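You operate a simulated robot arm through the tools that you are given. There is no shell and no other tool. Be economical: measure what you need, move in short steps, check, and stop when the job is done.

The job below is to be done with a simulated robot arm. You get a single attempt, and the scene is never put back.

## Task
Screw cap 26 tight onto the valve in the test block and stand the valve in Holds.
Fine: clamp for the work, free it after. Set down upright: valve.

Only the result counts: the job must be done as asked and must still hold three seconds after the hand-in. Knocking over, shifting, dropping, spilling or breaking anything else fails it. A push-on lid holds only when it is set on centred and level and pressed home; a screw cap is set on level and turned clockwise until tight.

## Robot
A 6-joint arm with a two-finger parallel gripper, fixed in place. Base frame: the origin is at the foot of the arm, x ahead of it, y to its left, z up; the work surface is at about z = 0. Readings come in mm, rad, newtons and seconds.
With the tool pointing down near the work surface it reaches from about 140 to 580 mm from the base axis. Its first joint turns from -1.152 to 1.152 rad. Payload 2.1 kg.
The tool frame sits at the grasp point between the pads (the TCP): z along the fingers, y along the line on which they close. The tips reach 30 mm beyond it. The gripper opens to 94 mm. The fingers are 28 mm wide and 10 mm thick; the gripper's body (50 by 96 mm) begins 55 mm behind the TCP.
Orientation is that of the tool frame in the base frame, as a unit quaternion [x, y, z, w]. With the fingers straight down and closing along the base's y, the tool's x points along the base's -x, its y along +y and its z along -z.

## Interface
- The arm moves only by the tool arm_command. Its argument "rows" is a list that holds one entry, the list of rows, each a list of 6 numbers: the shift along the base's x, y, z in mm, then the turn, a rotation vector about the base's x, y, z in rad. In form: [[[tx, ty, tz, rx, ry, rz], ...]]. A call has 1 to 8 rows; each row shifts and turns the commanded pose from where the row before left it. "hand" is the gripper command, from -1 (shut) to 1 (fully open), values between in proportion, set as the call begins (left out, the last holds). Rows are played at 5 a second. More than 50 mm and 0.15 rad between two rows, or a gripper value outside its range, and nothing of the call is played. Where a pose cannot be reached the arm comes as near as it can. A force on the tool above 70 N (or 10 N above the force at the start of the call, whichever is more), or a blocked arm, ends the call early, and 0.2 s more pass. Each finger travels about 72 mm/s and halts on what it meets, pressing with about 21 N; the grip force reading is that of the motor and also rises with nothing between the fingers. The clock runs only during rows and for 0.2 s after the last one: add rows that do not move to give the fingers time. It gives the time, the measured TCP pose, the force on the tool (base axes), the opening and the grip force at its end, in the units of the frame above (readings bear some noise), with the torque about the TCP (base axes, N m) and any sound that the robot's microphone picked up.
- Cameras (640 x 400 px; columns grow to the right, rows downward): "scene" is fixed at [69, -368.9, 508.3]; the picture's right is [0.74, -0.68, 0.00], its down [-0.35, -0.38, -0.86] and it looks along [0.58, 0.63, -0.52] (base axes); focal length 214 px, centre (320, 200). "wrist" rides on the gripper at [76, 14, -103] in the tool frame; the picture's right is [-0.18, 0.98, 0.00], its down [-0.75, -0.14, -0.64] and it looks along [-0.63, -0.12, 0.77] (tool axes); focal length 243 px, centre (320, 200). There is no depth. A picture from a camera that has moved, and an enlarged one, comes with that camera's place and axes in the base frame and with its lens. The place of the scene camera against the robot may be out by one fixed shift of up to 25 mm in any direction.
- snapshot(camera): a new picture of that camera. It takes no simulated time.
- inspect(camera, box): a new picture of the part [left, top, right, bottom] of that camera's present view, enlarged. It takes no simulated time.
- hand_in(): hands the job in; it is judged then, once.

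Work in short steps. Places have to be worked out from the pictures, the camera data and where the tool is seen: move nearer, look again, correct. Check each grasp and each placing, and mend what went wrong. You have 120 turns and 68 pictures in all, those below and enlarged ones among them. Open the gripper and draw the arm clear of the work before you hand the job in, unless the task says otherwise; then end with one line.

The tools are called after "Request:" as name(argument=value, ...) on one line, values as JSON. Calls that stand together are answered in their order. arm_command: Moves the arm, as the interface text tells. Its arguments: {"type":"object","properties":{"rows":{"type":"array","items":{"type":"array","items":{"type":"array","items":{"type":"number"}}}},"hand":{"type":"number"}},"required":["rows"]} The other tools are called the same way: snapshot (camera) takes a picture; inspect (camera, box) takes an enlarged picture of a part of a camera's view; hand_in () hands the job in.

At the start:

```text
clock: 0.0
eef_pos: [274.6, -50.0, 338.3]
tcp_rot: [0.0, 1.0, 0.0, 0.0]
ft_force: [-0.5, 0.2, 0.7]
moment: [-0.01, 0.06, 0.02]
grip_width: 93.9
grip_force: 0.1
```

scene: 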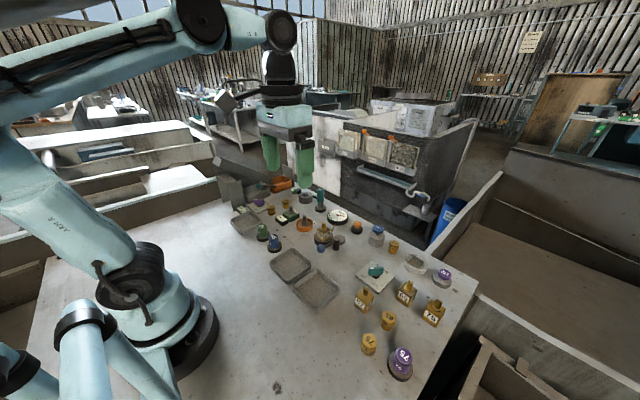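
wrist: 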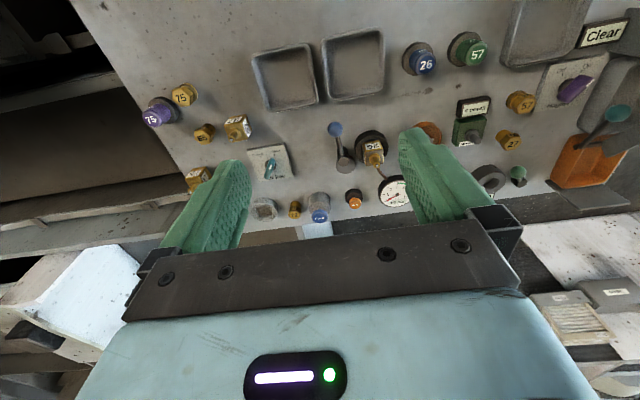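

I start by enlarging both views to read the labels.

Request:
inspect(camera="scene", box=[220, 170, 350, 250])

Request:
inspect(camera="scene", box=[320, 200, 470, 300])

Request:
inspect(camera="wrist", box=[320, 20, 640, 220])

Request:
inspect(camera="wrist", box=[130, 70, 410, 245])

```text
4.92 times, centred on (285, 210) of scene
camera zoom: at [69.0, -368.9, 508.3], right [0.74, -0.68, 0.0], down [-0.35, -0.38, -0.86], along [0.58, 0.63, -0.52], focal length 1056 px, centre (492, 151)
```

zoom: 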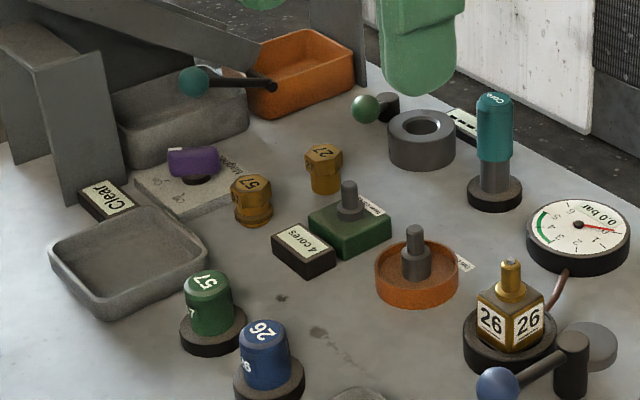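

```text
4.00 times, centred on (395, 250) of scene
camera zoom: at [69.0, -368.9, 508.3], right [0.74, -0.68, 0.0], down [-0.35, -0.38, -0.86], along [0.58, 0.63, -0.52], focal length 858 px, centre (20, 0)
```

zoom: 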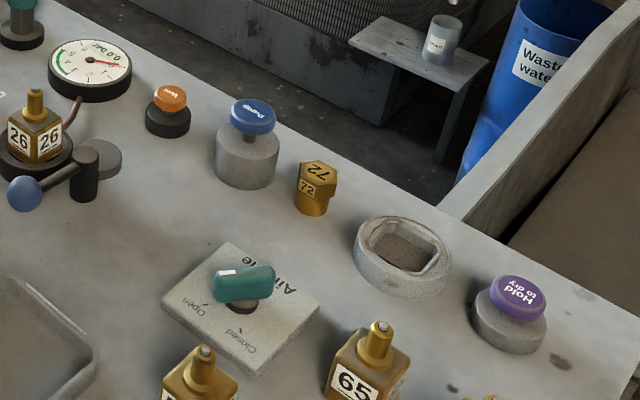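

```text
2.00 times, centred on (480, 120) of wrist
camera zoom: at [196.8, -36.9, 441.3], right [0.18, 0.98, 0.0], down [0.75, -0.14, 0.64], along [0.63, -0.12, -0.77], focal length 485 px, centre (0, 360)
```

zoom: 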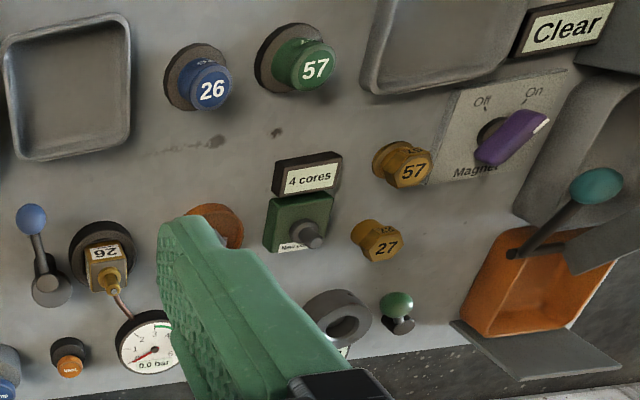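

```text
2.29 times, centred on (270, 158) of wrist
camera zoom: at [196.8, -36.9, 441.3], right [0.18, 0.98, 0.0], down [0.75, -0.14, 0.64], along [0.63, -0.12, -0.77], focal length 555 px, centre (434, 297)
```

zoom: 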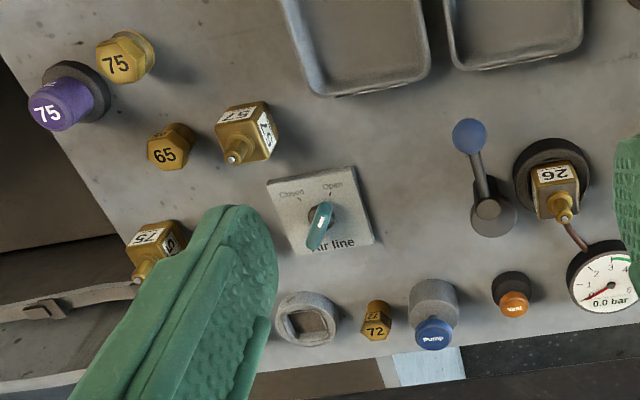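

The blue 26 could be a cap or a button, so I look closer at it, the trays and the right-hand side of the bench.

Request:
inspect(camera="scene", box=[250, 210, 350, 275])

Request:
inspect(camera="scene", box=[340, 270, 460, 390])

Request:
inspect(camera="scene", box=[240, 230, 380, 320])

Request:
inspect(camera="wrist", box=[220, 0, 460, 110])

```text
6.15 times, centred on (300, 242) of scene
camera zoom: at [69.0, -368.9, 508.3], right [0.74, -0.68, 0.0], down [-0.35, -0.38, -0.86], along [0.58, 0.63, -0.52], focal length 1320 px, centre (443, -62)
```

zoom: 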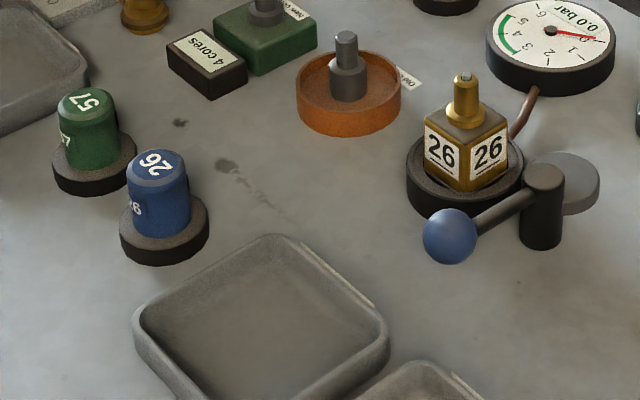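

```text
3.33 times, centred on (400, 330) of scene
camera zoom: at [69.0, -368.9, 508.3], right [0.74, -0.68, 0.0], down [-0.35, -0.38, -0.86], along [0.58, 0.63, -0.52], focal length 715 px, centre (53, -233)
```

zoom: 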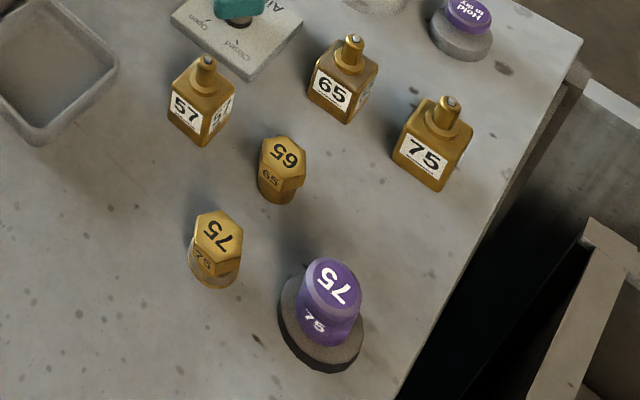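

```text
4.44 times, centred on (310, 275) of scene
camera zoom: at [69.0, -368.9, 508.3], right [0.74, -0.68, 0.0], down [-0.35, -0.38, -0.86], along [0.58, 0.63, -0.52], focal length 953 px, centre (364, -133)
```

zoom: 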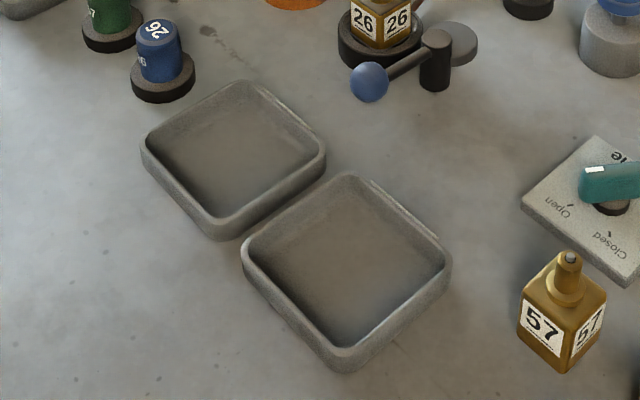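

```text
2.67 times, centred on (340, 55) of wrist
camera zoom: at [196.8, -36.9, 441.3], right [0.18, 0.98, 0.0], down [0.75, -0.14, 0.64], along [0.63, -0.12, -0.77], focal length 647 px, centre (267, 587)
```

zoom: 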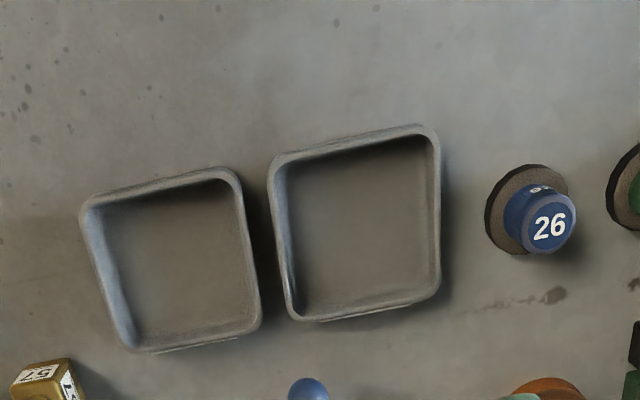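

I enlarge the hex pieces and the blue 26 further.

Request:
inspect(camera="scene", box=[255, 190, 305, 222])

Request:
inspect(camera="wrist", box=[390, 20, 560, 160])

```text
12.50 times, centred on (280, 206) of scene
camera zoom: at [69.0, -368.9, 508.3], right [0.74, -0.68, 0.0], down [-0.35, -0.38, -0.86], along [0.58, 0.63, -0.52], focal length 2681 px, centre (820, 125)
```

zoom: 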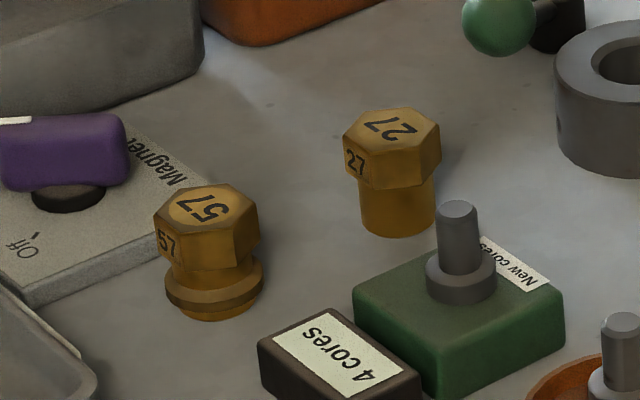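

```text
2.86 times, centred on (475, 90) of wrist
camera zoom: at [196.8, -36.9, 441.3], right [0.18, 0.98, 0.0], down [0.75, -0.14, 0.64], along [0.63, -0.12, -0.77], focal length 693 px, centre (-123, 514)
```

zoom: 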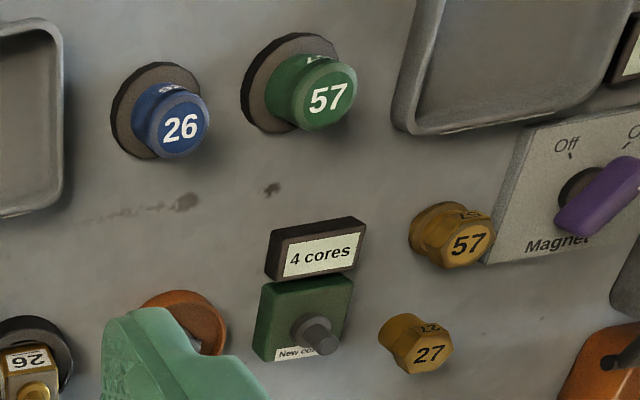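

Cap 26 is the blue piece on its stand at about (298, 98). The two trays at about (287, -116) and (287, 3) have labels facing away from the arm, so I turn the wrist round while moving out to read them.

Request:
arm_command(rows=[[[20, 0, 0, 0, 0, -0.15], [20, 0, 0, 0, 0, -0.15], [20, 0, 0, 0, 0, -0.15], [20, 0, 0, 0, 0, -0.15], [20, 0, 0, 0, 0, -0.15], [20, 0, 0, 0, 0, -0.15], [20, 0, 0, 0, 0, -0.15], [20, 0, 0, 0, 0, -0.15]]])

Request:
arm_command(rows=[[[5, 0, -10, 0, 0, -0.15], [5, 0, -10, 0, 0, -0.15], [5, 0, -10, 0, 0, -0.15], [5, 0, -10, 0, 0, -0.15], [5, 0, -10, 0, 0, -0.15], [5, 0, -10, 0, 0, -0.15], [5, 0, -10, 0, 0, -0.15], [5, 0, -10, 0, 0, -0.15]]])

Request:
snapshot(camera="wrist")

```text
clock: 1.8
eef_pos: [432.5, -47.8, 337.7]
tcp_rot: [0.565, 0.825, 0.001, 0.0]
ft_force: [0.0, -0.4, -0.4]
moment: [0.0, 0.01, -0.01]
grip_width: 94.0
grip_force: 0.1
```

```text
clock: 3.6
eef_pos: [474.3, -49.7, 255.7]
tcp_rot: [0.932, 0.362, 0.0, 0.0]
ft_force: [-0.3, -0.3, -0.6]
moment: [-0.02, 0.01, 0.02]
grip_width: 94.1
grip_force: 0.1
```

```text
55 pictures are left
camera wrist: at [538.7, -8.8, 359.8], right [0.53, -0.85, 0.0], down [-0.65, -0.4, 0.64], along [-0.55, -0.34, -0.77], focal length 243 px, centre (320, 200)
```

wrist: 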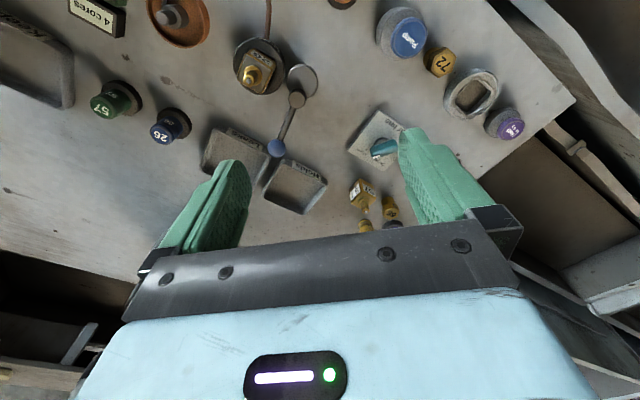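

The labels on the tray backs can be seen now; I enlarge them.

Request:
inspect(camera="wrist", box=[190, 115, 350, 215])

Request:
inspect(camera="wrist", box=[210, 20, 330, 165])

```text
4.00 times, centred on (270, 165) of wrist
camera zoom: at [538.7, -8.8, 359.8], right [0.53, -0.85, 0.0], down [-0.65, -0.4, 0.64], along [-0.55, -0.34, -0.77], focal length 970 px, centre (520, 340)
```

zoom: 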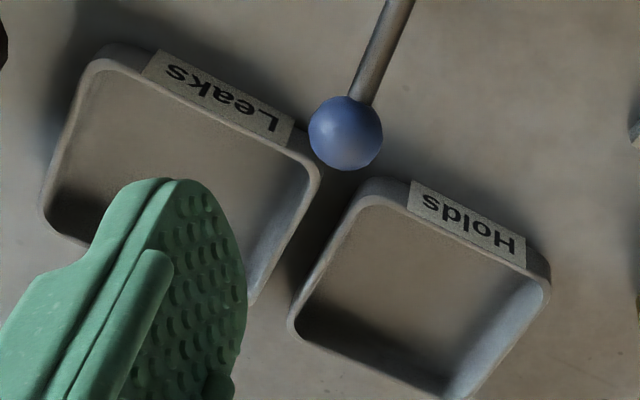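

```text
2.76 times, centred on (270, 92) of wrist
camera zoom: at [538.7, -8.8, 359.8], right [0.53, -0.85, 0.0], down [-0.65, -0.4, 0.64], along [-0.55, -0.34, -0.77], focal length 669 px, centre (458, 497)
```

zoom: 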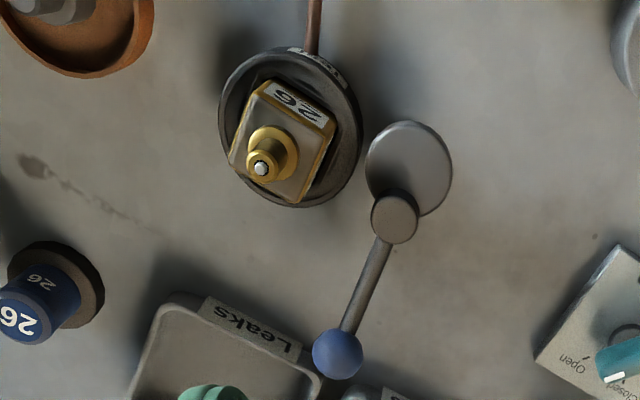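

Holds is the tray at y≈-116, Leaks the one at y≈3. The lever with the blue ball looks like a cam clamp beside the test block. I turn the wrist back and look at the clamp and valve from closer.

Request:
arm_command(rows=[[[-10, 0, 0, 0, 0, 0.15], [-10, 0, 0, 0, 0, 0.15], [-10, 0, 0, 0, 0, 0.15], [-10, 0, 0, 0, 0, 0.15], [-10, 0, 0, 0, 0, 0.15], [-10, 0, 0, 0, 0, 0.15], [-10, 0, 0, 0, 0, 0.15], [-10, 0, 0, 0, 0, 0.15]]])

Request:
arm_command(rows=[[[-10, 0, -7, 0, 0, 0.15], [-10, 0, -7, 0, 0, 0.15], [-10, 0, -7, 0, 0, 0.15], [-10, 0, -7, 0, 0, 0.15], [-10, 0, -7, 0, 0, 0.15], [-10, 0, -7, 0, 0, 0.15], [-10, 0, -7, 0, 0, 0.15], [-10, 0, -7, 0, 0, 0.15]]])

Request:
snapshot(camera="wrist")

Request:
inspect(camera="wrist", box=[250, 80, 440, 200])

```text
clock: 5.4
eef_pos: [393.2, -50.1, 258.6]
tcp_rot: [0.563, 0.826, 0.0, 0.0]
ft_force: [-0.1, -0.2, 0.2]
moment: [-0.01, -0.02, -0.02]
grip_width: 94.0
grip_force: 0.1
```

```text
clock: 7.2
eef_pos: [311.8, -50.4, 201.3]
tcp_rot: [-0.001, 1.0, 0.0, 0.001]
ft_force: [-0.2, -0.5, -0.1]
moment: [0.02, 0.02, 0.0]
grip_width: 94.1
grip_force: 0.0
```

```text
52 pictures are left
camera wrist: at [235.0, -36.6, 304.3], right [0.18, 0.98, 0.0], down [0.75, -0.14, 0.64], along [0.63, -0.12, -0.77], focal length 243 px, centre (320, 200)
```

wrist: 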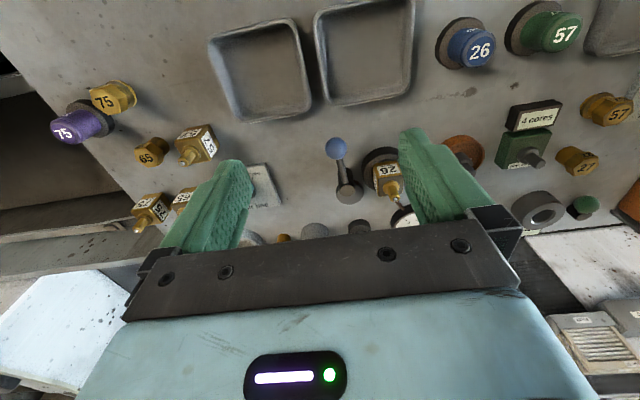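

```text
3.33 times, centred on (345, 140) of wrist
camera zoom: at [235.0, -36.6, 304.3], right [0.18, 0.98, 0.0], down [0.75, -0.14, 0.64], along [0.63, -0.12, -0.77], focal length 809 px, centre (237, 400)
```

zoom: 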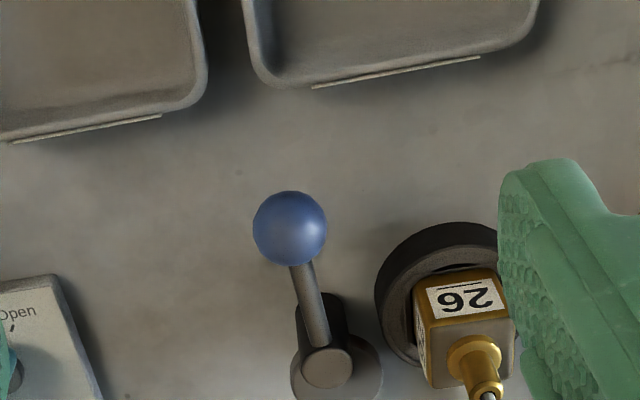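

Triangulated: ball at about (369, -43, z 54), lever pivot (439, -38), cam disc (455, -34), valve axis (438, 18) with stud tip at z≈76. Swinging the lever counter-clockwise (ball toward -y) would bring the cam onto the valve. I go over the ball with the fingers half open.

Request:
arm_command(rows=[[[20, 3, -25, 0, 0, 0], [20, 2, -25, 0, 0, 0], [17, 2, -25, 0, 0, 0], [0, 0, -20, 0, 0, 0], [0, 0, 0, 0, 0, 0]]], hand=0.0)

Request:
snapshot(camera="wrist")

Request:
inspect(camera="scene", box=[290, 180, 390, 260])

```text
clock: 8.4
eef_pos: [371.5, -44.2, 108.4]
tcp_rot: [0.0, 1.0, 0.0, 0.0]
ft_force: [-0.5, 0.6, -0.8]
moment: [0.02, -0.02, 0.0]
grip_width: 47.2
grip_force: 0.0
```

```text
50 pictures are left
camera wrist: at [294.1, -29.5, 210.6], right [0.18, 0.98, 0.0], down [0.75, -0.14, 0.64], along [0.63, -0.12, -0.77], focal length 243 px, centre (320, 200)
```

wrist: 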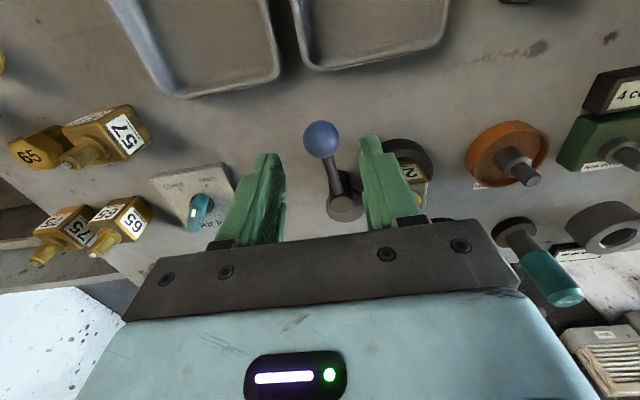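

```text
5.00 times, centred on (340, 220) of scene
camera zoom: at [69.0, -368.9, 508.3], right [0.74, -0.68, 0.0], down [-0.35, -0.38, -0.86], along [0.58, 0.63, -0.52], focal length 1072 px, centre (220, 100)
```

zoom: 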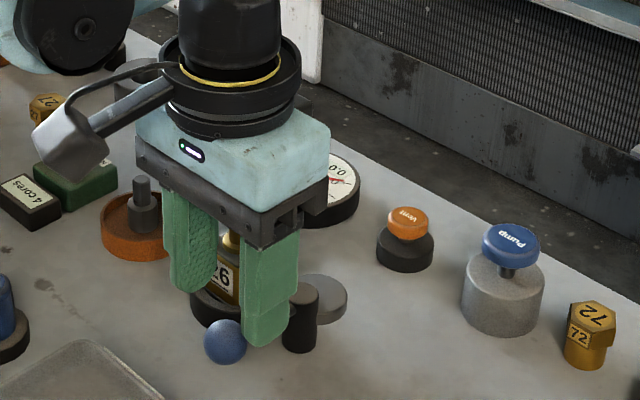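

The ball checks out at (368, -43, 54), between the fingers. I lower onto it and narrow the fingers to a loose cage.

Request:
arm_command(rows=[[[-2, 1, -20, 0, 0, 0], [-1, 0, -20, 0, 0, 0], [0, 0, -16, 0, 0, 0], [0, 0, 0, 0, 0, 0]]])

Request:
arm_command(rows=[[[0, 0, 0, 0, 0, 0], [0, 0, 0, 0, 0, 0], [0, 0, 0, 0, 0, 0]]], hand=-0.36)

Request:
snapshot(camera="wrist")

```text
clock: 9.4
eef_pos: [366.2, -43.7, 50.2]
tcp_rot: [0.0, 1.0, 0.0, 0.0]
ft_force: [0.4, 0.3, 0.5]
moment: [0.01, 0.01, 0.0]
grip_width: 47.0
grip_force: 0.0
```

```text
clock: 10.2
eef_pos: [367.0, -42.4, 51.6]
tcp_rot: [0.0, 1.0, 0.0, 0.0]
ft_force: [0.0, 0.3, -0.6]
moment: [0.03, 0.04, -0.01]
grip_width: 30.2
grip_force: 0.0
```

```text
48 pictures are left
camera wrist: at [289.1, -29.0, 154.6], right [0.18, 0.98, 0.0], down [0.75, -0.14, 0.64], along [0.63, -0.12, -0.77], focal length 243 px, centre (320, 200)
```

wrist: 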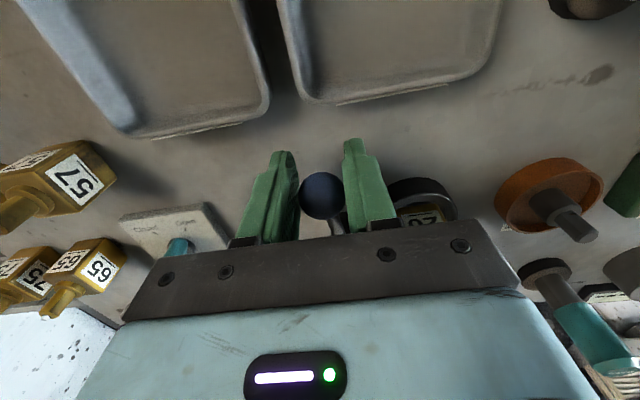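

The ball is caged. I swing it counter-clockwise around the pivot, turning the tool with it.

Request:
arm_command(rows=[[[1.4, -9.7, 0, 0, 0, 0.14], [2.8, -9.5, 0, 0, 0, 0.14], [4.1, -8.9, 0, 0, 0, 0.14], [5.2, -8.3, 0, 0, 0, 0.14], [6.4, -7.5, 0, 0, 0, 0.14]]])

Request:
snapshot(camera="wrist")

Request:
inspect(camera="scene", box=[290, 180, 390, 260])

```text
clock: 11.4
eef_pos: [387.6, -86.9, 52.5]
tcp_rot: [-0.345, 0.939, 0.0, 0.001]
ft_force: [0.3, 0.3, 0.0]
moment: [0.0, 0.01, -0.04]
grip_width: 30.2
grip_force: 0.0
```

```text
47 pictures are left
camera wrist: at [318.6, -125.5, 154.0], right [-0.5, 0.87, 0.0], down [0.67, 0.38, 0.64], along [0.56, 0.32, -0.77], focal length 243 px, centre (320, 200)
```

wrist: 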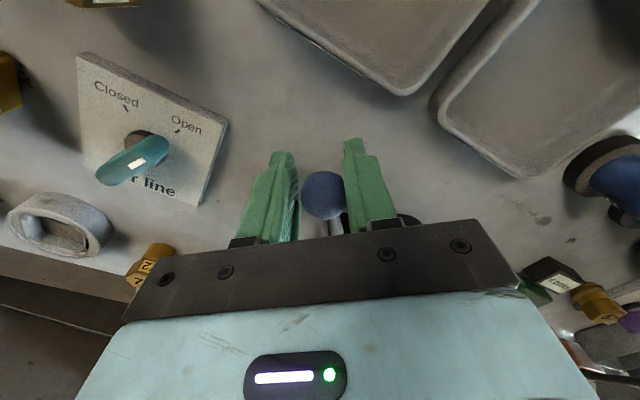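

```text
5.00 times, centred on (340, 220) of scene
camera zoom: at [69.0, -368.9, 508.3], right [0.74, -0.68, 0.0], down [-0.35, -0.38, -0.86], along [0.58, 0.63, -0.52], focal length 1072 px, centre (220, 100)
```

zoom: 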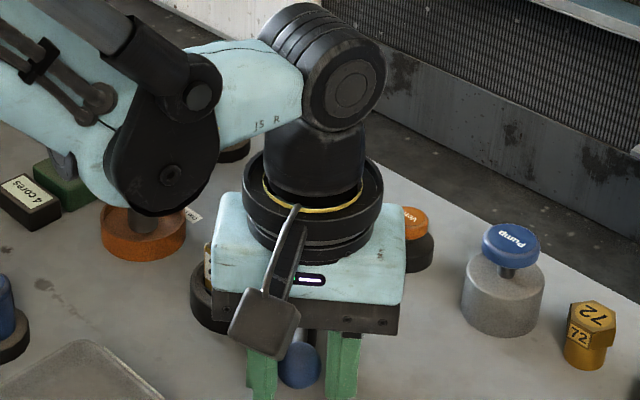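

The lever follows freely. I continue the swing.

Request:
arm_command(rows=[[[7.4, -6.5, 0, 0, 0, 0.14], [8.1, -5.5, 0, 0, 0, 0.14], [8.9, -4.2, 0, 0, 0, 0.14], [9.4, -3.0, 0, 0, 0, 0.14]]])

Request:
snapshot(camera="wrist")

```text
clock: 12.4
eef_pos: [421.8, -106.6, 51.3]
tcp_rot: [-0.59, 0.807, 0.0, 0.0]
ft_force: [-0.2, -0.2, -0.4]
moment: [0.02, 0.01, 0.05]
grip_width: 30.4
grip_force: 0.1
```

```text
45 pictures are left
camera wrist: at [383.9, -175.6, 153.8], right [-0.88, 0.47, 0.0], down [0.36, 0.68, 0.64], along [0.3, 0.57, -0.77], focal length 243 px, centre (320, 200)
```

wrist: 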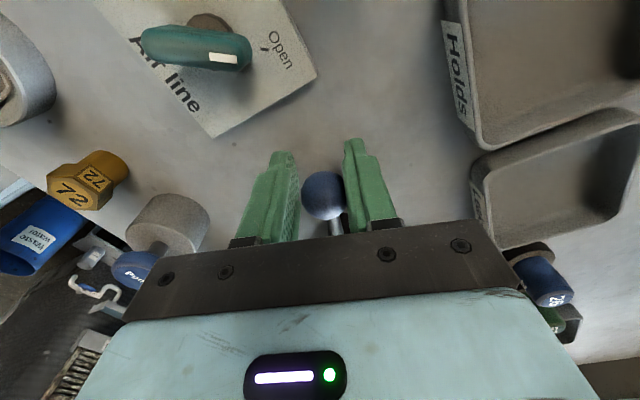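

Still free, at about 74° of swing. I take it the last part to the stop.

Request:
arm_command(rows=[[[9.7, -1.6, 0, 0, 0, 0.14], [9.8, -0.2, 0, 0, 0, 0.14], [9.7, 1.2, 0, 0, 0, 0.14]]])

Request:
snapshot(camera="wrist")

```text
clock: 13.2
eef_pos: [449.3, -105.2, 52.3]
tcp_rot: [0.746, -0.666, -0.008, 0.003]
ft_force: [-43.9, 14.4, -7.0]
moment: [0.03, -0.3, -0.49]
grip_width: 53.9
grip_force: 21.1
```

```text
44 pictures are left
camera wrist: at [443.6, -183.5, 154.4], right [-1.0, 0.07, 0.02], down [0.07, 0.76, 0.64], along [0.04, 0.64, -0.76], focal length 243 px, centre (320, 200)
```

wrist: 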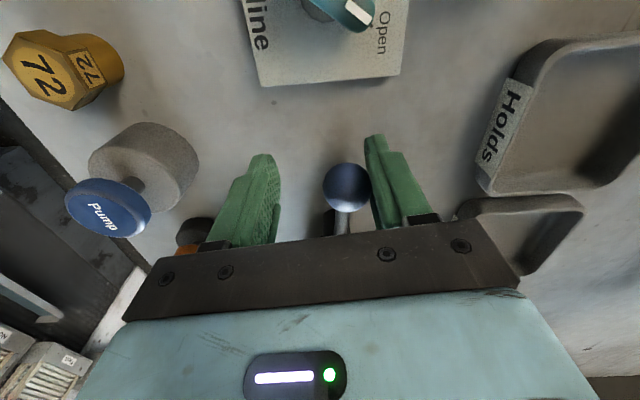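

The lever met its stop with 44 N. I relieve the push, open and rise to look.

Request:
arm_command(rows=[[[-8, 0, 0, 0, 0, 0], [0, 0, 0, 0, 0, 0], [0, 0, 0, 0, 0, 0], [0, 0, 30, 0, 0, 0], [0, 0, 40, 0, 0, 0], [-20, 0, 40, 0, 0, -0.1]]], hand=0.4)

Request:
arm_command(rows=[[[-20, 10, 10, 0, 0, -0.15], [-20, 10, 10, 0, 0, -0.15], [-20, 10, 0, 0, 0, -0.15], [-20, 10, 0, 0, 0, -0.15], [-20, 10, 0, 0, 0, -0.15], [-10, 10, 0, 0, 0, -0.15], [0, 10, 0, 0, 0, -0.15], [0, 10, 0, 0, 0, -0.15]]])

Request:
snapshot(camera="wrist")

Request:
inspect(camera="scene", box=[290, 180, 390, 260])

```text
clock: 14.6
eef_pos: [421.5, -109.1, 164.7]
tcp_rot: [0.71, -0.704, 0.0, 0.0]
ft_force: [0.4, -0.1, 0.7]
moment: [0.02, 0.01, 0.01]
grip_width: 65.5
grip_force: 0.1
```

```text
clock: 16.4
eef_pos: [311.7, -25.6, 182.7]
tcp_rot: [-0.189, 0.982, 0.0, 0.0]
ft_force: [0.2, -1.0, -0.4]
moment: [0.03, 0.0, 0.0]
grip_width: 65.8
grip_force: 0.1
```

```text
43 pictures are left
camera wrist: at [234.2, -41.3, 284.2], right [-0.19, 0.98, 0.0], down [0.75, 0.15, 0.64], along [0.63, 0.12, -0.77], focal length 243 px, centre (320, 200)
```

wrist: 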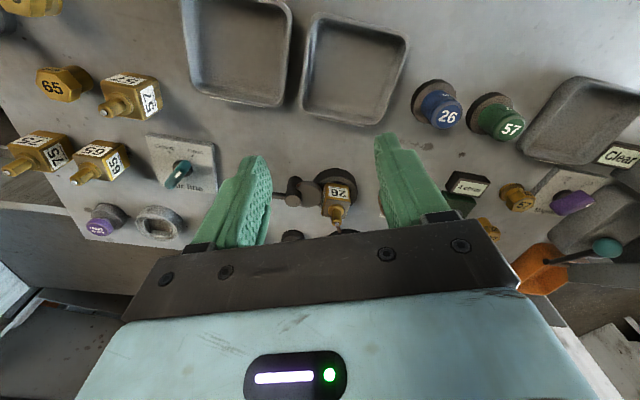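

```text
5.00 times, centred on (340, 220) of scene
camera zoom: at [69.0, -368.9, 508.3], right [0.74, -0.68, 0.0], down [-0.35, -0.38, -0.86], along [0.58, 0.63, -0.52], focal length 1072 px, centre (220, 100)
```

zoom: 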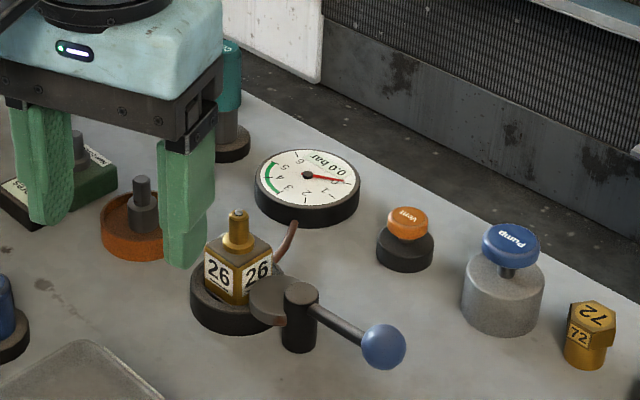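

The cam now sits against valve 26, so it is clamped. Next the cap: I move above it while turning the tool counter-clockwise, to save clockwise wrist travel for screwing.

Request:
arm_command(rows=[[[-2, 16, -2, 0, 0, 0.15], [-2, 16, -2, 0, 0, 0.15], [-2, 16, -2, 0, 0, 0.15], [-2, 16, -2, 0, 0, 0.15], [-2, 15, -2, 0, 0, 0.15], [-2, 15, -2, 0, 0, 0.15], [-1, 15, -2, 0, 0, 0.15], [-1, 14, -2, 0, 0, 0.15]]], hand=0.05)

Request:
arm_command(rows=[[[0, 0, -3, 0, 0, 0.15], [0, 0, -3, 0, 0, 0.15], [0, 0, -3, 0, 0, 0.15], [0, 0, -3, 0, 0, 0.15], [0, 0, -3, 0, 0, 0.15], [0, 0, -3, 0, 0, 0.15], [0, 0, 0, 0, 0, 0]]])

Request:
snapshot(camera="wrist")

```text
clock: 18.2
eef_pos: [299.2, 95.0, 166.6]
tcp_rot: [0.712, -0.702, 0.001, 0.0]
ft_force: [-0.5, -0.3, -0.2]
moment: [-0.04, -0.04, -0.01]
grip_width: 49.7
grip_force: 0.1
```

```text
clock: 19.8
eef_pos: [298.6, 96.0, 148.0]
tcp_rot: [0.946, -0.324, 0.001, -0.001]
ft_force: [0.2, 0.7, -0.6]
moment: [0.0, -0.02, 0.03]
grip_width: 49.2
grip_force: 0.0
```

```text
41 pictures are left
camera wrist: at [349.9, 38.1, 251.3], right [-0.75, -0.66, 0.0], down [-0.51, 0.57, 0.64], along [-0.43, 0.48, -0.77], focal length 243 px, centre (320, 200)
```

wrist: 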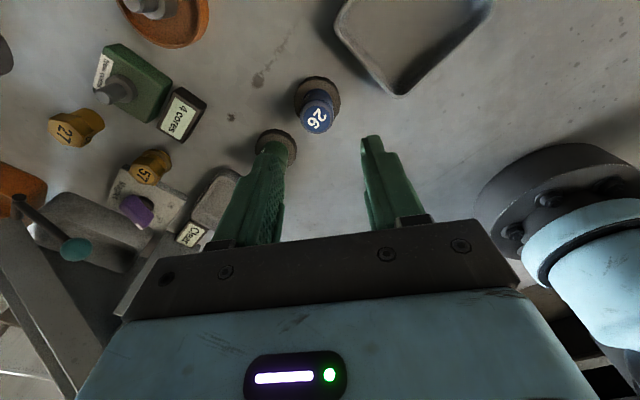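

The wrist reaches +2.48 rad without trouble. I enlarge the cap to centre the grasp.

Request:
inspect(camera="wrist", box=[260, 60, 380, 160])

Request:
inspect(camera="scene", box=[245, 210, 305, 260])

```text
4.00 times, centred on (320, 110) of wrist
camera zoom: at [349.9, 38.1, 251.3], right [-0.75, -0.66, 0.0], down [-0.51, 0.57, 0.64], along [-0.43, 0.48, -0.77], focal length 970 px, centre (320, 560)
```

zoom: 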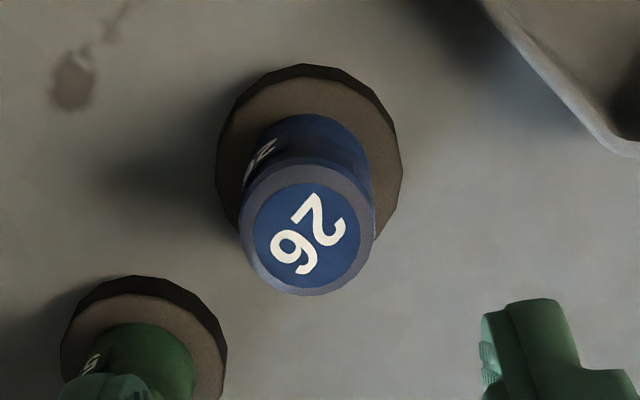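

```text
8.00 times, centred on (275, 235) of scene
camera zoom: at [69.0, -368.9, 508.3], right [0.74, -0.68, 0.0], down [-0.35, -0.38, -0.86], along [0.58, 0.63, -0.52], focal length 1716 px, centre (680, -80)
```

zoom: 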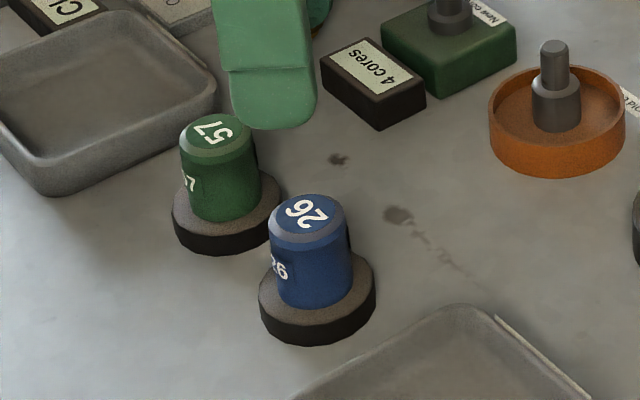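

Cap axis is at about (299.5, 97.8), top z≈53, stand top z≈12. I descend to z=48 and close.

Request:
arm_command(rows=[[[0.5, 1.5, -30, 0, 0, 0], [0, 0, -30, 0, 0, 0], [0, 0, -20, 0, 0, 0], [0, 0, -20, 0, 0, 0], [0, 0, 0, 0, 0, 0]]])

Request:
snapshot(camera="wrist")

Request:
inspect(camera="scene", box=[245, 210, 305, 260])

```text
clock: 21.0
eef_pos: [298.4, 98.9, 47.5]
tcp_rot: [0.946, -0.325, 0.0, 0.0]
ft_force: [1.5, 0.7, 0.0]
moment: [0.03, 0.02, 0.0]
grip_width: 49.4
grip_force: 0.0
```

```text
38 pictures are left
camera wrist: at [348.7, 40.3, 150.7], right [-0.75, -0.66, 0.0], down [-0.51, 0.57, 0.64], along [-0.43, 0.48, -0.77], focal length 243 px, centre (320, 200)
```

wrist: 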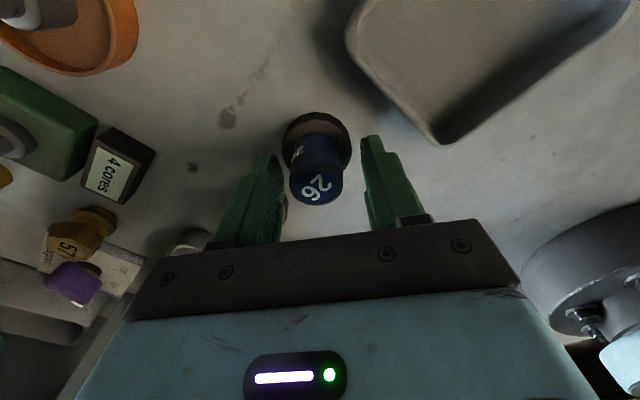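

```text
8.00 times, centred on (275, 235) of scene
camera zoom: at [69.0, -368.9, 508.3], right [0.74, -0.68, 0.0], down [-0.35, -0.38, -0.86], along [0.58, 0.63, -0.52], focal length 1716 px, centre (680, -80)
```

zoom: 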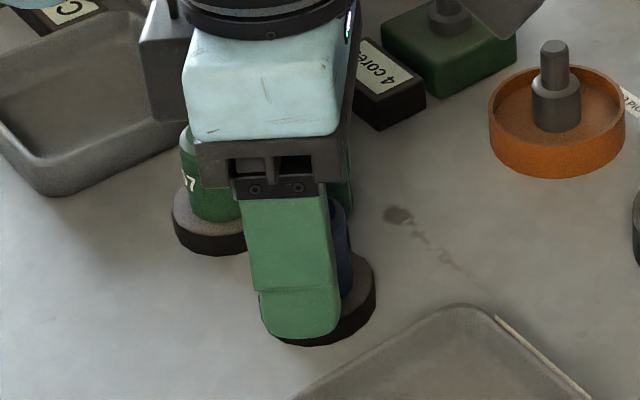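

The cap is well centred along the closing line, about 2.5 mm off across it. I correct and close.

Request:
arm_command(rows=[[[1.5, -1.2, 0, 0, 0, 0], [0, 0, 0, 0, 0, 0], [0, 0, 0, 0, 0, 0], [0, 0, 0, 0, 0, 0]]], hand=-1)

Request:
snapshot(camera="wrist")

```text
clock: 22.0
eef_pos: [300.8, 97.4, 48.1]
tcp_rot: [0.946, -0.325, 0.001, 0.0]
ft_force: [-2.2, 5.2, 0.2]
moment: [0.14, 0.02, -0.01]
grip_width: 29.0
grip_force: 21.2
```

```text
36 pictures are left
camera wrist: at [350.8, 39.0, 150.6], right [-0.75, -0.66, 0.0], down [-0.51, 0.57, 0.64], along [-0.43, 0.48, -0.77], focal length 243 px, centre (320, 200)
```

wrist: 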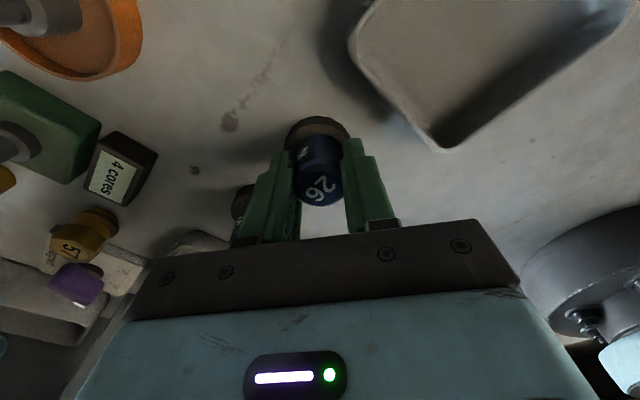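

Gripped at 29 mm. I lift straight up and check.

Request:
arm_command(rows=[[[0, 0, 5, 0, 0, 0], [0, 0, 15, 0, 0, 0], [0, 0, 30, 0, 0, 0], [0, 0, 30, 0, 0, 0], [0, 0, 30, 0, 0, 0]]])

Request:
snapshot(camera="wrist")

Request:
inspect(camera="scene", box=[230, 170, 330, 260])

```text
clock: 23.2
eef_pos: [301.5, 97.0, 156.8]
tcp_rot: [0.946, -0.325, -0.001, -0.001]
ft_force: [0.1, -0.2, -0.7]
moment: [-0.01, 0.03, -0.03]
grip_width: 0.4
grip_force: 21.1
```

```text
35 pictures are left
camera wrist: at [350.8, 38.7, 259.9], right [-0.75, -0.66, 0.0], down [-0.51, 0.57, 0.64], along [-0.43, 0.48, -0.77], focal length 243 px, centre (320, 200)
```

wrist: 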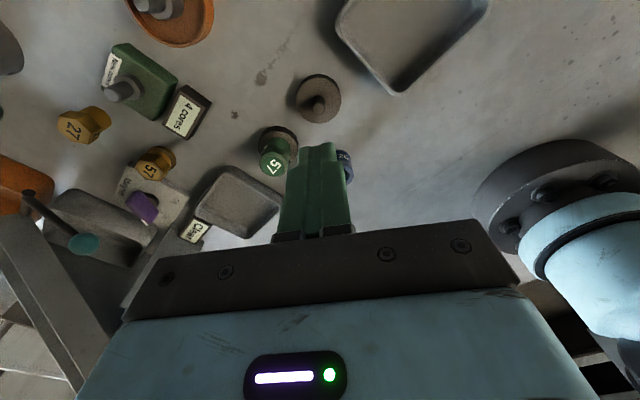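

```text
4.44 times, centred on (280, 215) of scene
camera zoom: at [69.0, -368.9, 508.3], right [0.74, -0.68, 0.0], down [-0.35, -0.38, -0.86], along [0.58, 0.63, -0.52], focal length 953 px, centre (498, 133)
```

zoom: 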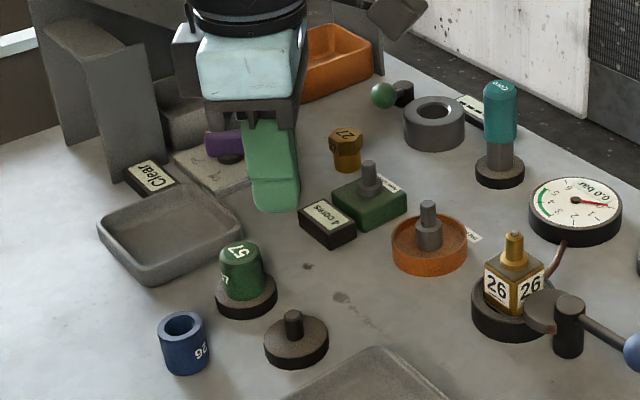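

The cap slipped out and now stands upside-down (open end up) on the table at roughly (236, 142). Nothing else moved. I'll have to flip it, so first I rise and look at it properly.

Request:
arm_command(rows=[[[-7, -5, 8, 0, 0, -0.15], [-7, -5, 8, 0, 0, -0.15], [-7, -5, 8, 0, 0, -0.15], [-7, -5, 8, 0, 0, -0.15], [-7, -5, 8, 0, 0, -0.15], [-6, -5, 8, 0, 0, -0.15], [0, 0, 0, 0, 0, 0]]], hand=0.1)

Request:
snapshot(camera="wrist")

```text
clock: 24.8
eef_pos: [259.5, 66.7, 205.8]
tcp_rot: [0.709, -0.705, 0.0, 0.0]
ft_force: [0.4, 0.4, 1.2]
moment: [0.02, 0.02, 0.01]
grip_width: 51.8
grip_force: 0.0
```

```text
33 pictures are left
camera wrist: at [245.2, -9.2, 308.6], right [-0.98, 0.18, 0.0], down [0.14, 0.75, 0.64], along [0.11, 0.63, -0.77], focal length 243 px, centre (320, 200)
```

wrist: 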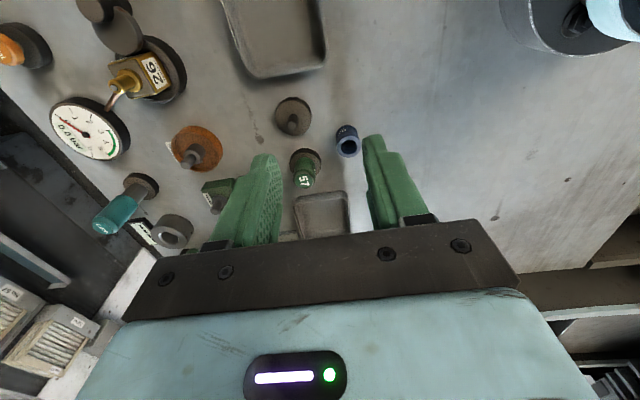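

Request:
inspect(camera="wrist", box=[260, 85, 390, 190])

```text
3.81 times, centred on (325, 138) of wrist
camera zoom: at [245.2, -9.2, 308.6], right [-0.98, 0.18, 0.0], down [0.14, 0.75, 0.64], along [0.11, 0.63, -0.77], focal length 924 px, centre (301, 438)
```

zoom: 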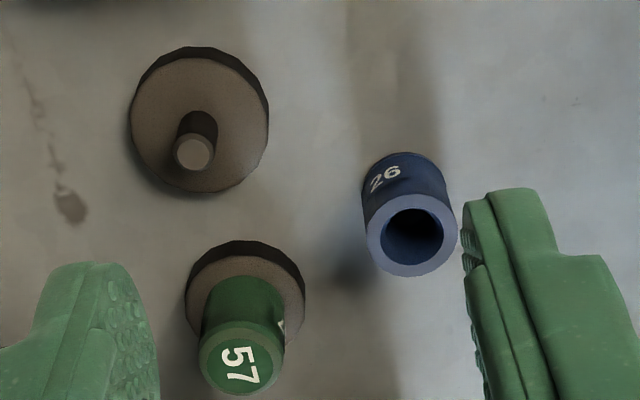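

Inverted cap is at about (234.5, 136.5), about 38 mm tall. Plan: grip it, lay it on its side by tilting the tool, regrip, tilt again to bring it upright. I approach it from above and check alignment.

Request:
arm_command(rows=[[[-8, 23, -30, 0, 0, 0], [-8, 23, -35, 0, 0, 0], [-8, 23, -30, 0, 0, 0], [0, 0, -10, 0, 0, 0], [0, 0, 0, 0, 0, 0]]])

Request:
inspect(camera="wrist", box=[200, 70, 440, 250])

```text
clock: 26.0
eef_pos: [233.4, 136.3, 100.3]
tcp_rot: [0.71, -0.704, 0.0, 0.0]
ft_force: [0.6, -0.6, -1.0]
moment: [0.0, 0.01, 0.05]
grip_width: 51.7
grip_force: 0.1
```

```text
2.22 times, centred on (320, 160) of wrist
camera zoom: at [219.7, 60.2, 203.5], right [-0.98, 0.17, 0.0], down [0.13, 0.75, 0.64], along [0.11, 0.63, -0.77], focal length 539 px, centre (320, 289)
```

zoom: 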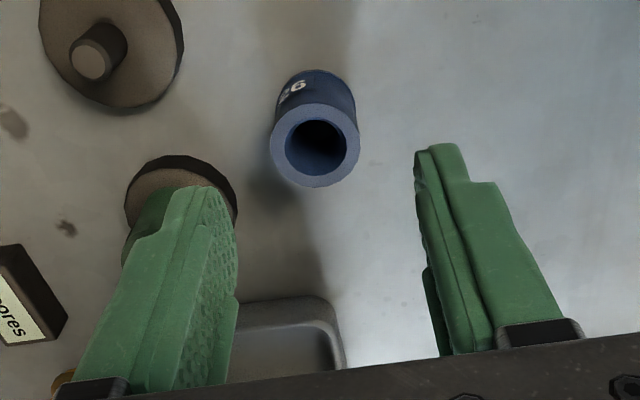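

Cap at (234.6, 135.8), nearly right under the tool. I go down to z≈40 and close.

Request:
arm_command(rows=[[[1, -0.5, -20, 0, 0, 0], [0, 0, -20, 0, 0, 0], [0, 0, -20, 0, 0, 0], [0, 0, 0, 0, 0, 0]]])

Request:
arm_command(rows=[[[0, 0, 0, 0, 0, 0], [0, 0, 0, 0, 0, 0], [0, 0, 0, 0, 0, 0], [0, 0, 0, 0, 0, 0], [0, 0, 0, 0, 0, 0]]], hand=-1)

Request:
arm_command(rows=[[[0, 0, 4, 0, 0, 0], [0, 0, 4, 0, 0, 0], [0, 0, 4, 0, 0, 0]]])

Request:
inspect(camera="wrist", box=[200, 70, 440, 250])

```text
clock: 27.0
eef_pos: [236.1, 135.4, 42.0]
tcp_rot: [0.711, -0.703, 0.0, 0.0]
ft_force: [0.2, 0.1, -0.2]
moment: [0.0, 0.02, 0.02]
grip_width: 51.8
grip_force: 0.1
```

```text
clock: 28.2
eef_pos: [235.4, 135.1, 42.2]
tcp_rot: [0.711, -0.704, 0.0, 0.001]
ft_force: [0.2, 0.6, 0.8]
moment: [0.0, -0.03, -0.04]
grip_width: 28.6
grip_force: 21.4
```

```text
clock: 29.0
eef_pos: [237.4, 134.1, 52.0]
tcp_rot: [0.711, -0.703, 0.0, -0.001]
ft_force: [0.6, 0.3, 0.3]
moment: [0.0, 0.01, -0.03]
grip_width: 28.2
grip_force: 20.5
```

```text
2.22 times, centred on (320, 160) of wrist
camera zoom: at [222.5, 57.5, 155.4], right [-0.98, 0.17, 0.0], down [0.13, 0.75, 0.64], along [0.11, 0.63, -0.77], focal length 539 px, centre (320, 289)
```

zoom: 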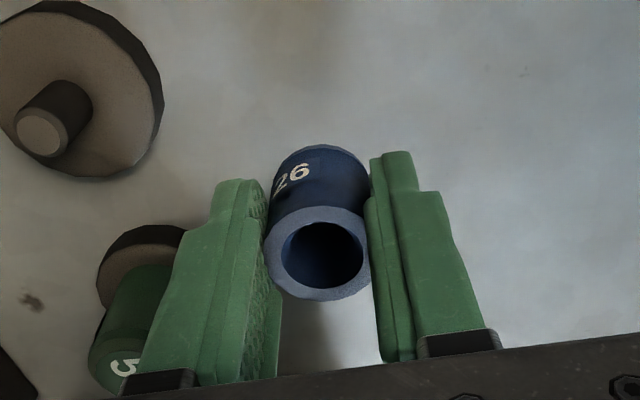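

The cap has lifted with the fingers; I wait a moment to see whether the grip creeps.

Request:
arm_command(rows=[[[0, 0, 0, 0, 0, 0], [0, 0, 0, 0, 0, 0], [0, 0, 0, 0, 0, 0], [0, 0, 0, 0, 0, 0], [0, 0, 0, 0, 0, 0]]])

Request:
inspect(camera="wrist", box=[200, 70, 440, 250])

```text
clock: 30.2
eef_pos: [237.8, 134.3, 53.0]
tcp_rot: [0.711, -0.703, 0.001, 0.0]
ft_force: [0.2, 1.0, 0.6]
moment: [0.01, 0.0, 0.01]
grip_width: 28.1
grip_force: 20.9
```

```text
2.22 times, centred on (320, 160) of wrist
camera zoom: at [222.5, 57.5, 155.4], right [-0.98, 0.17, 0.0], down [0.13, 0.75, 0.64], along [0.11, 0.63, -0.77], focal length 539 px, centre (320, 289)
```

zoom: 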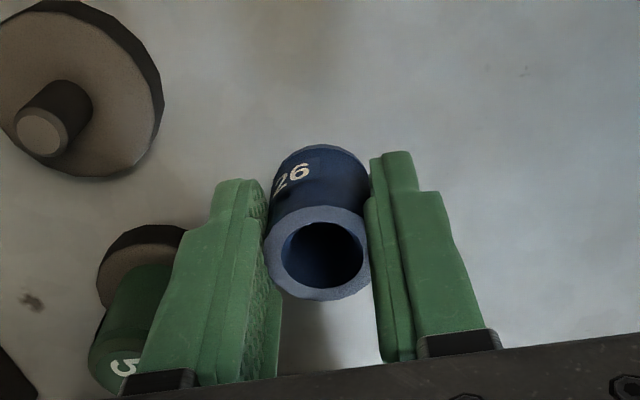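

The grip is steady. I lift slowly and carry it to the open area nearer the base.

Request:
arm_command(rows=[[[0, 0, 6, 0, 0, 0], [0, 0, 8, 0, 0, 0], [-2, -3, 8, 0, 0, 0], [-4, -6, 8, 0, 0, 0], [-4, -8, 8, 0, 0, 0], [-4, -8, 8, 0, 0, 0], [-4, -8, 8, 0, 0, 0], [-4, -6, 6, 0, 0, 0]]])

Request:
inspect(camera="wrist", box=[200, 70, 440, 250])

```text
clock: 32.0
eef_pos: [215.5, 95.3, 112.2]
tcp_rot: [0.711, -0.703, 0.0, 0.0]
ft_force: [0.3, 0.4, -0.5]
moment: [0.01, 0.0, 0.02]
grip_width: 28.3
grip_force: 21.5
```

```text
2.22 times, centred on (320, 160) of wrist
camera zoom: at [200.2, 18.6, 214.6], right [-0.98, 0.17, 0.0], down [0.13, 0.75, 0.64], along [0.11, 0.63, -0.77], focal length 539 px, centre (320, 289)
```

zoom: 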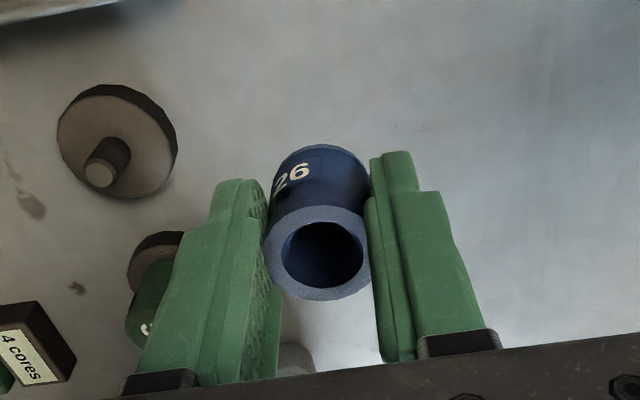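

Firmly held. I tilt the fingers toward -y (camera side up) by about 69°, shifting to open space at the same time.

Request:
arm_command(rows=[[[-2, -7, 2, -0.15, 0, 0], [-2, -7, 2, -0.15, 0, 0], [-2, -7, 2, -0.15, 0, 0], [-2, -7, 0, -0.15, 0, 0], [-2, -7, 0, -0.15, 0, 0], [-2, -7, 0, -0.15, 0, 0], [-2, -7, 0, -0.15, 0, 0], [-2, -7, 0, -0.15, 0, 0]]])

Request:
snapshot(camera="scene")

Request:
snapshot(camera="wrist")

```text
clock: 33.8
eef_pos: [261.6, -48.5, 118.4]
tcp_rot: [0.586, -0.58, 0.398, 0.401]
ft_force: [0.8, 0.6, -0.1]
moment: [0.0, -0.01, -0.03]
grip_width: 28.3
grip_force: 21.5
out of reach, approached as far as the arm can: row 5, 6, 7, 8
```

```text
27 pictures are left
```

scene: 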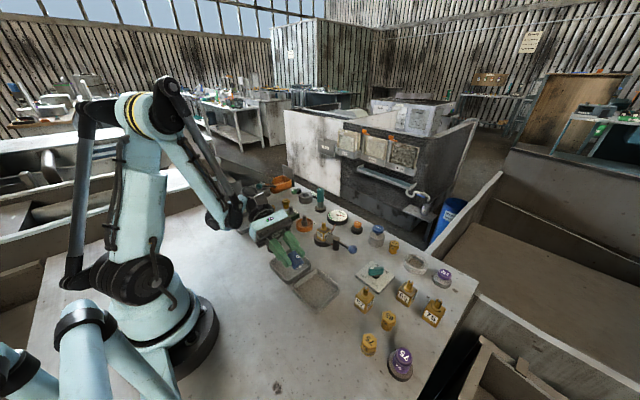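

```text
26 pictures are left
camera wrist: at [245.9, 19.2, 227.3], right [-0.98, 0.06, -0.16], down [0.13, 0.87, -0.47], along [0.11, -0.49, -0.87], focal length 243 px, centre (320, 200)
```

wrist: 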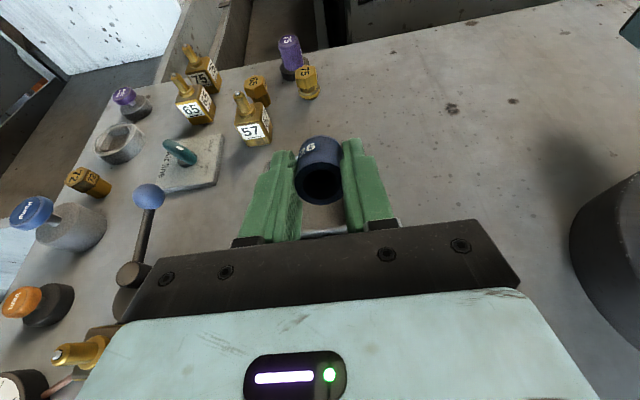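

The tilt works but only farther out, and the cap is still held well. A better place is the free strip between the trays and test block (x≈375, y≈-30) with the fingers tilting outward (+x). I first bring the tool back to vertical and higher.

Request:
arm_command(rows=[[[5, 0, 5, 0.15, 0, 0], [5, 0, 5, 0.15, 0, 0], [5, 0, 5, 0.15, 0, 0], [5, 0, 5, 0.15, 0, 0], [5, 0, 5, 0.15, 0, 0], [5, 0, 0, 0.15, 0, 0], [5, 0, 0, 0.15, 0, 0], [5, 0, 0, 0.15, 0, 0]]])

```text
clock: 35.6
eef_pos: [299.5, -48.8, 143.5]
tcp_rot: [0.71, -0.704, 0.0, -0.001]
ft_force: [-0.6, -0.1, -0.2]
moment: [0.0, -0.01, -0.01]
grip_width: 28.6
grip_force: 21.2
```

Vertical again at (299, -49, 143), cap held. I turn the tool toward yaw≈π while moving to the strip.

Request:
arm_command(rows=[[[5, 2, 0, 0, 0, 0.15], [5, 2, 0, 0, 0, 0.15], [5, 2, 0, 0, 0, 0.15], [5, 2, 0, 0, 0, 0.15], [5, 2, 0, 0, 0, 0.15], [5, 2, 0, 0, 0, 0.15], [5, 2, 0, 0, 0, 0.15], [5, 2, 0, 0, 0, 0.15]]])

Request:
arm_command(rows=[[[5, 1, 0, 0, 0, 0.12], [5, 1, 0, 0, 0, 0.12], [5, 0, 0, 0, 0, 0.12]]])

```text
clock: 37.4
eef_pos: [338.8, -32.7, 143.0]
tcp_rot: [0.984, -0.179, 0.0, 0.0]
ft_force: [-0.5, 0.5, -0.7]
moment: [-0.01, -0.05, 0.07]
grip_width: 28.2
grip_force: 21.0
```

```text
clock: 38.2
eef_pos: [352.3, 41.1, 142.9]
tcp_rot: [1.0, -0.006, -0.001, 0.004]
ft_force: [0.0, -0.2, -0.2]
moment: [0.01, 0.0, -0.01]
grip_width: 28.3
grip_force: 21.0
out of reach, approached as far as the arm can: row 2, 3
```

The wrist limit is near yaw 3.0. I back off to yaw≈2.93 and go to (375, -20).

Request:
arm_command(rows=[[[6, -15, 0, 0, 0, -0.05], [6, -15, 0, 0, 0, -0.05], [6, -15, 0, 0, 0, -0.05], [5, -15, 0, 0, 0, -0.05], [0, 0, 0, 0, 0, 0]]])

```text
clock: 39.4
eef_pos: [375.9, -19.5, 142.9]
tcp_rot: [0.995, -0.101, 0.0, 0.0]
ft_force: [0.2, 0.3, 0.0]
moment: [-0.02, 0.0, 0.0]
grip_width: 28.3
grip_force: 21.0
```

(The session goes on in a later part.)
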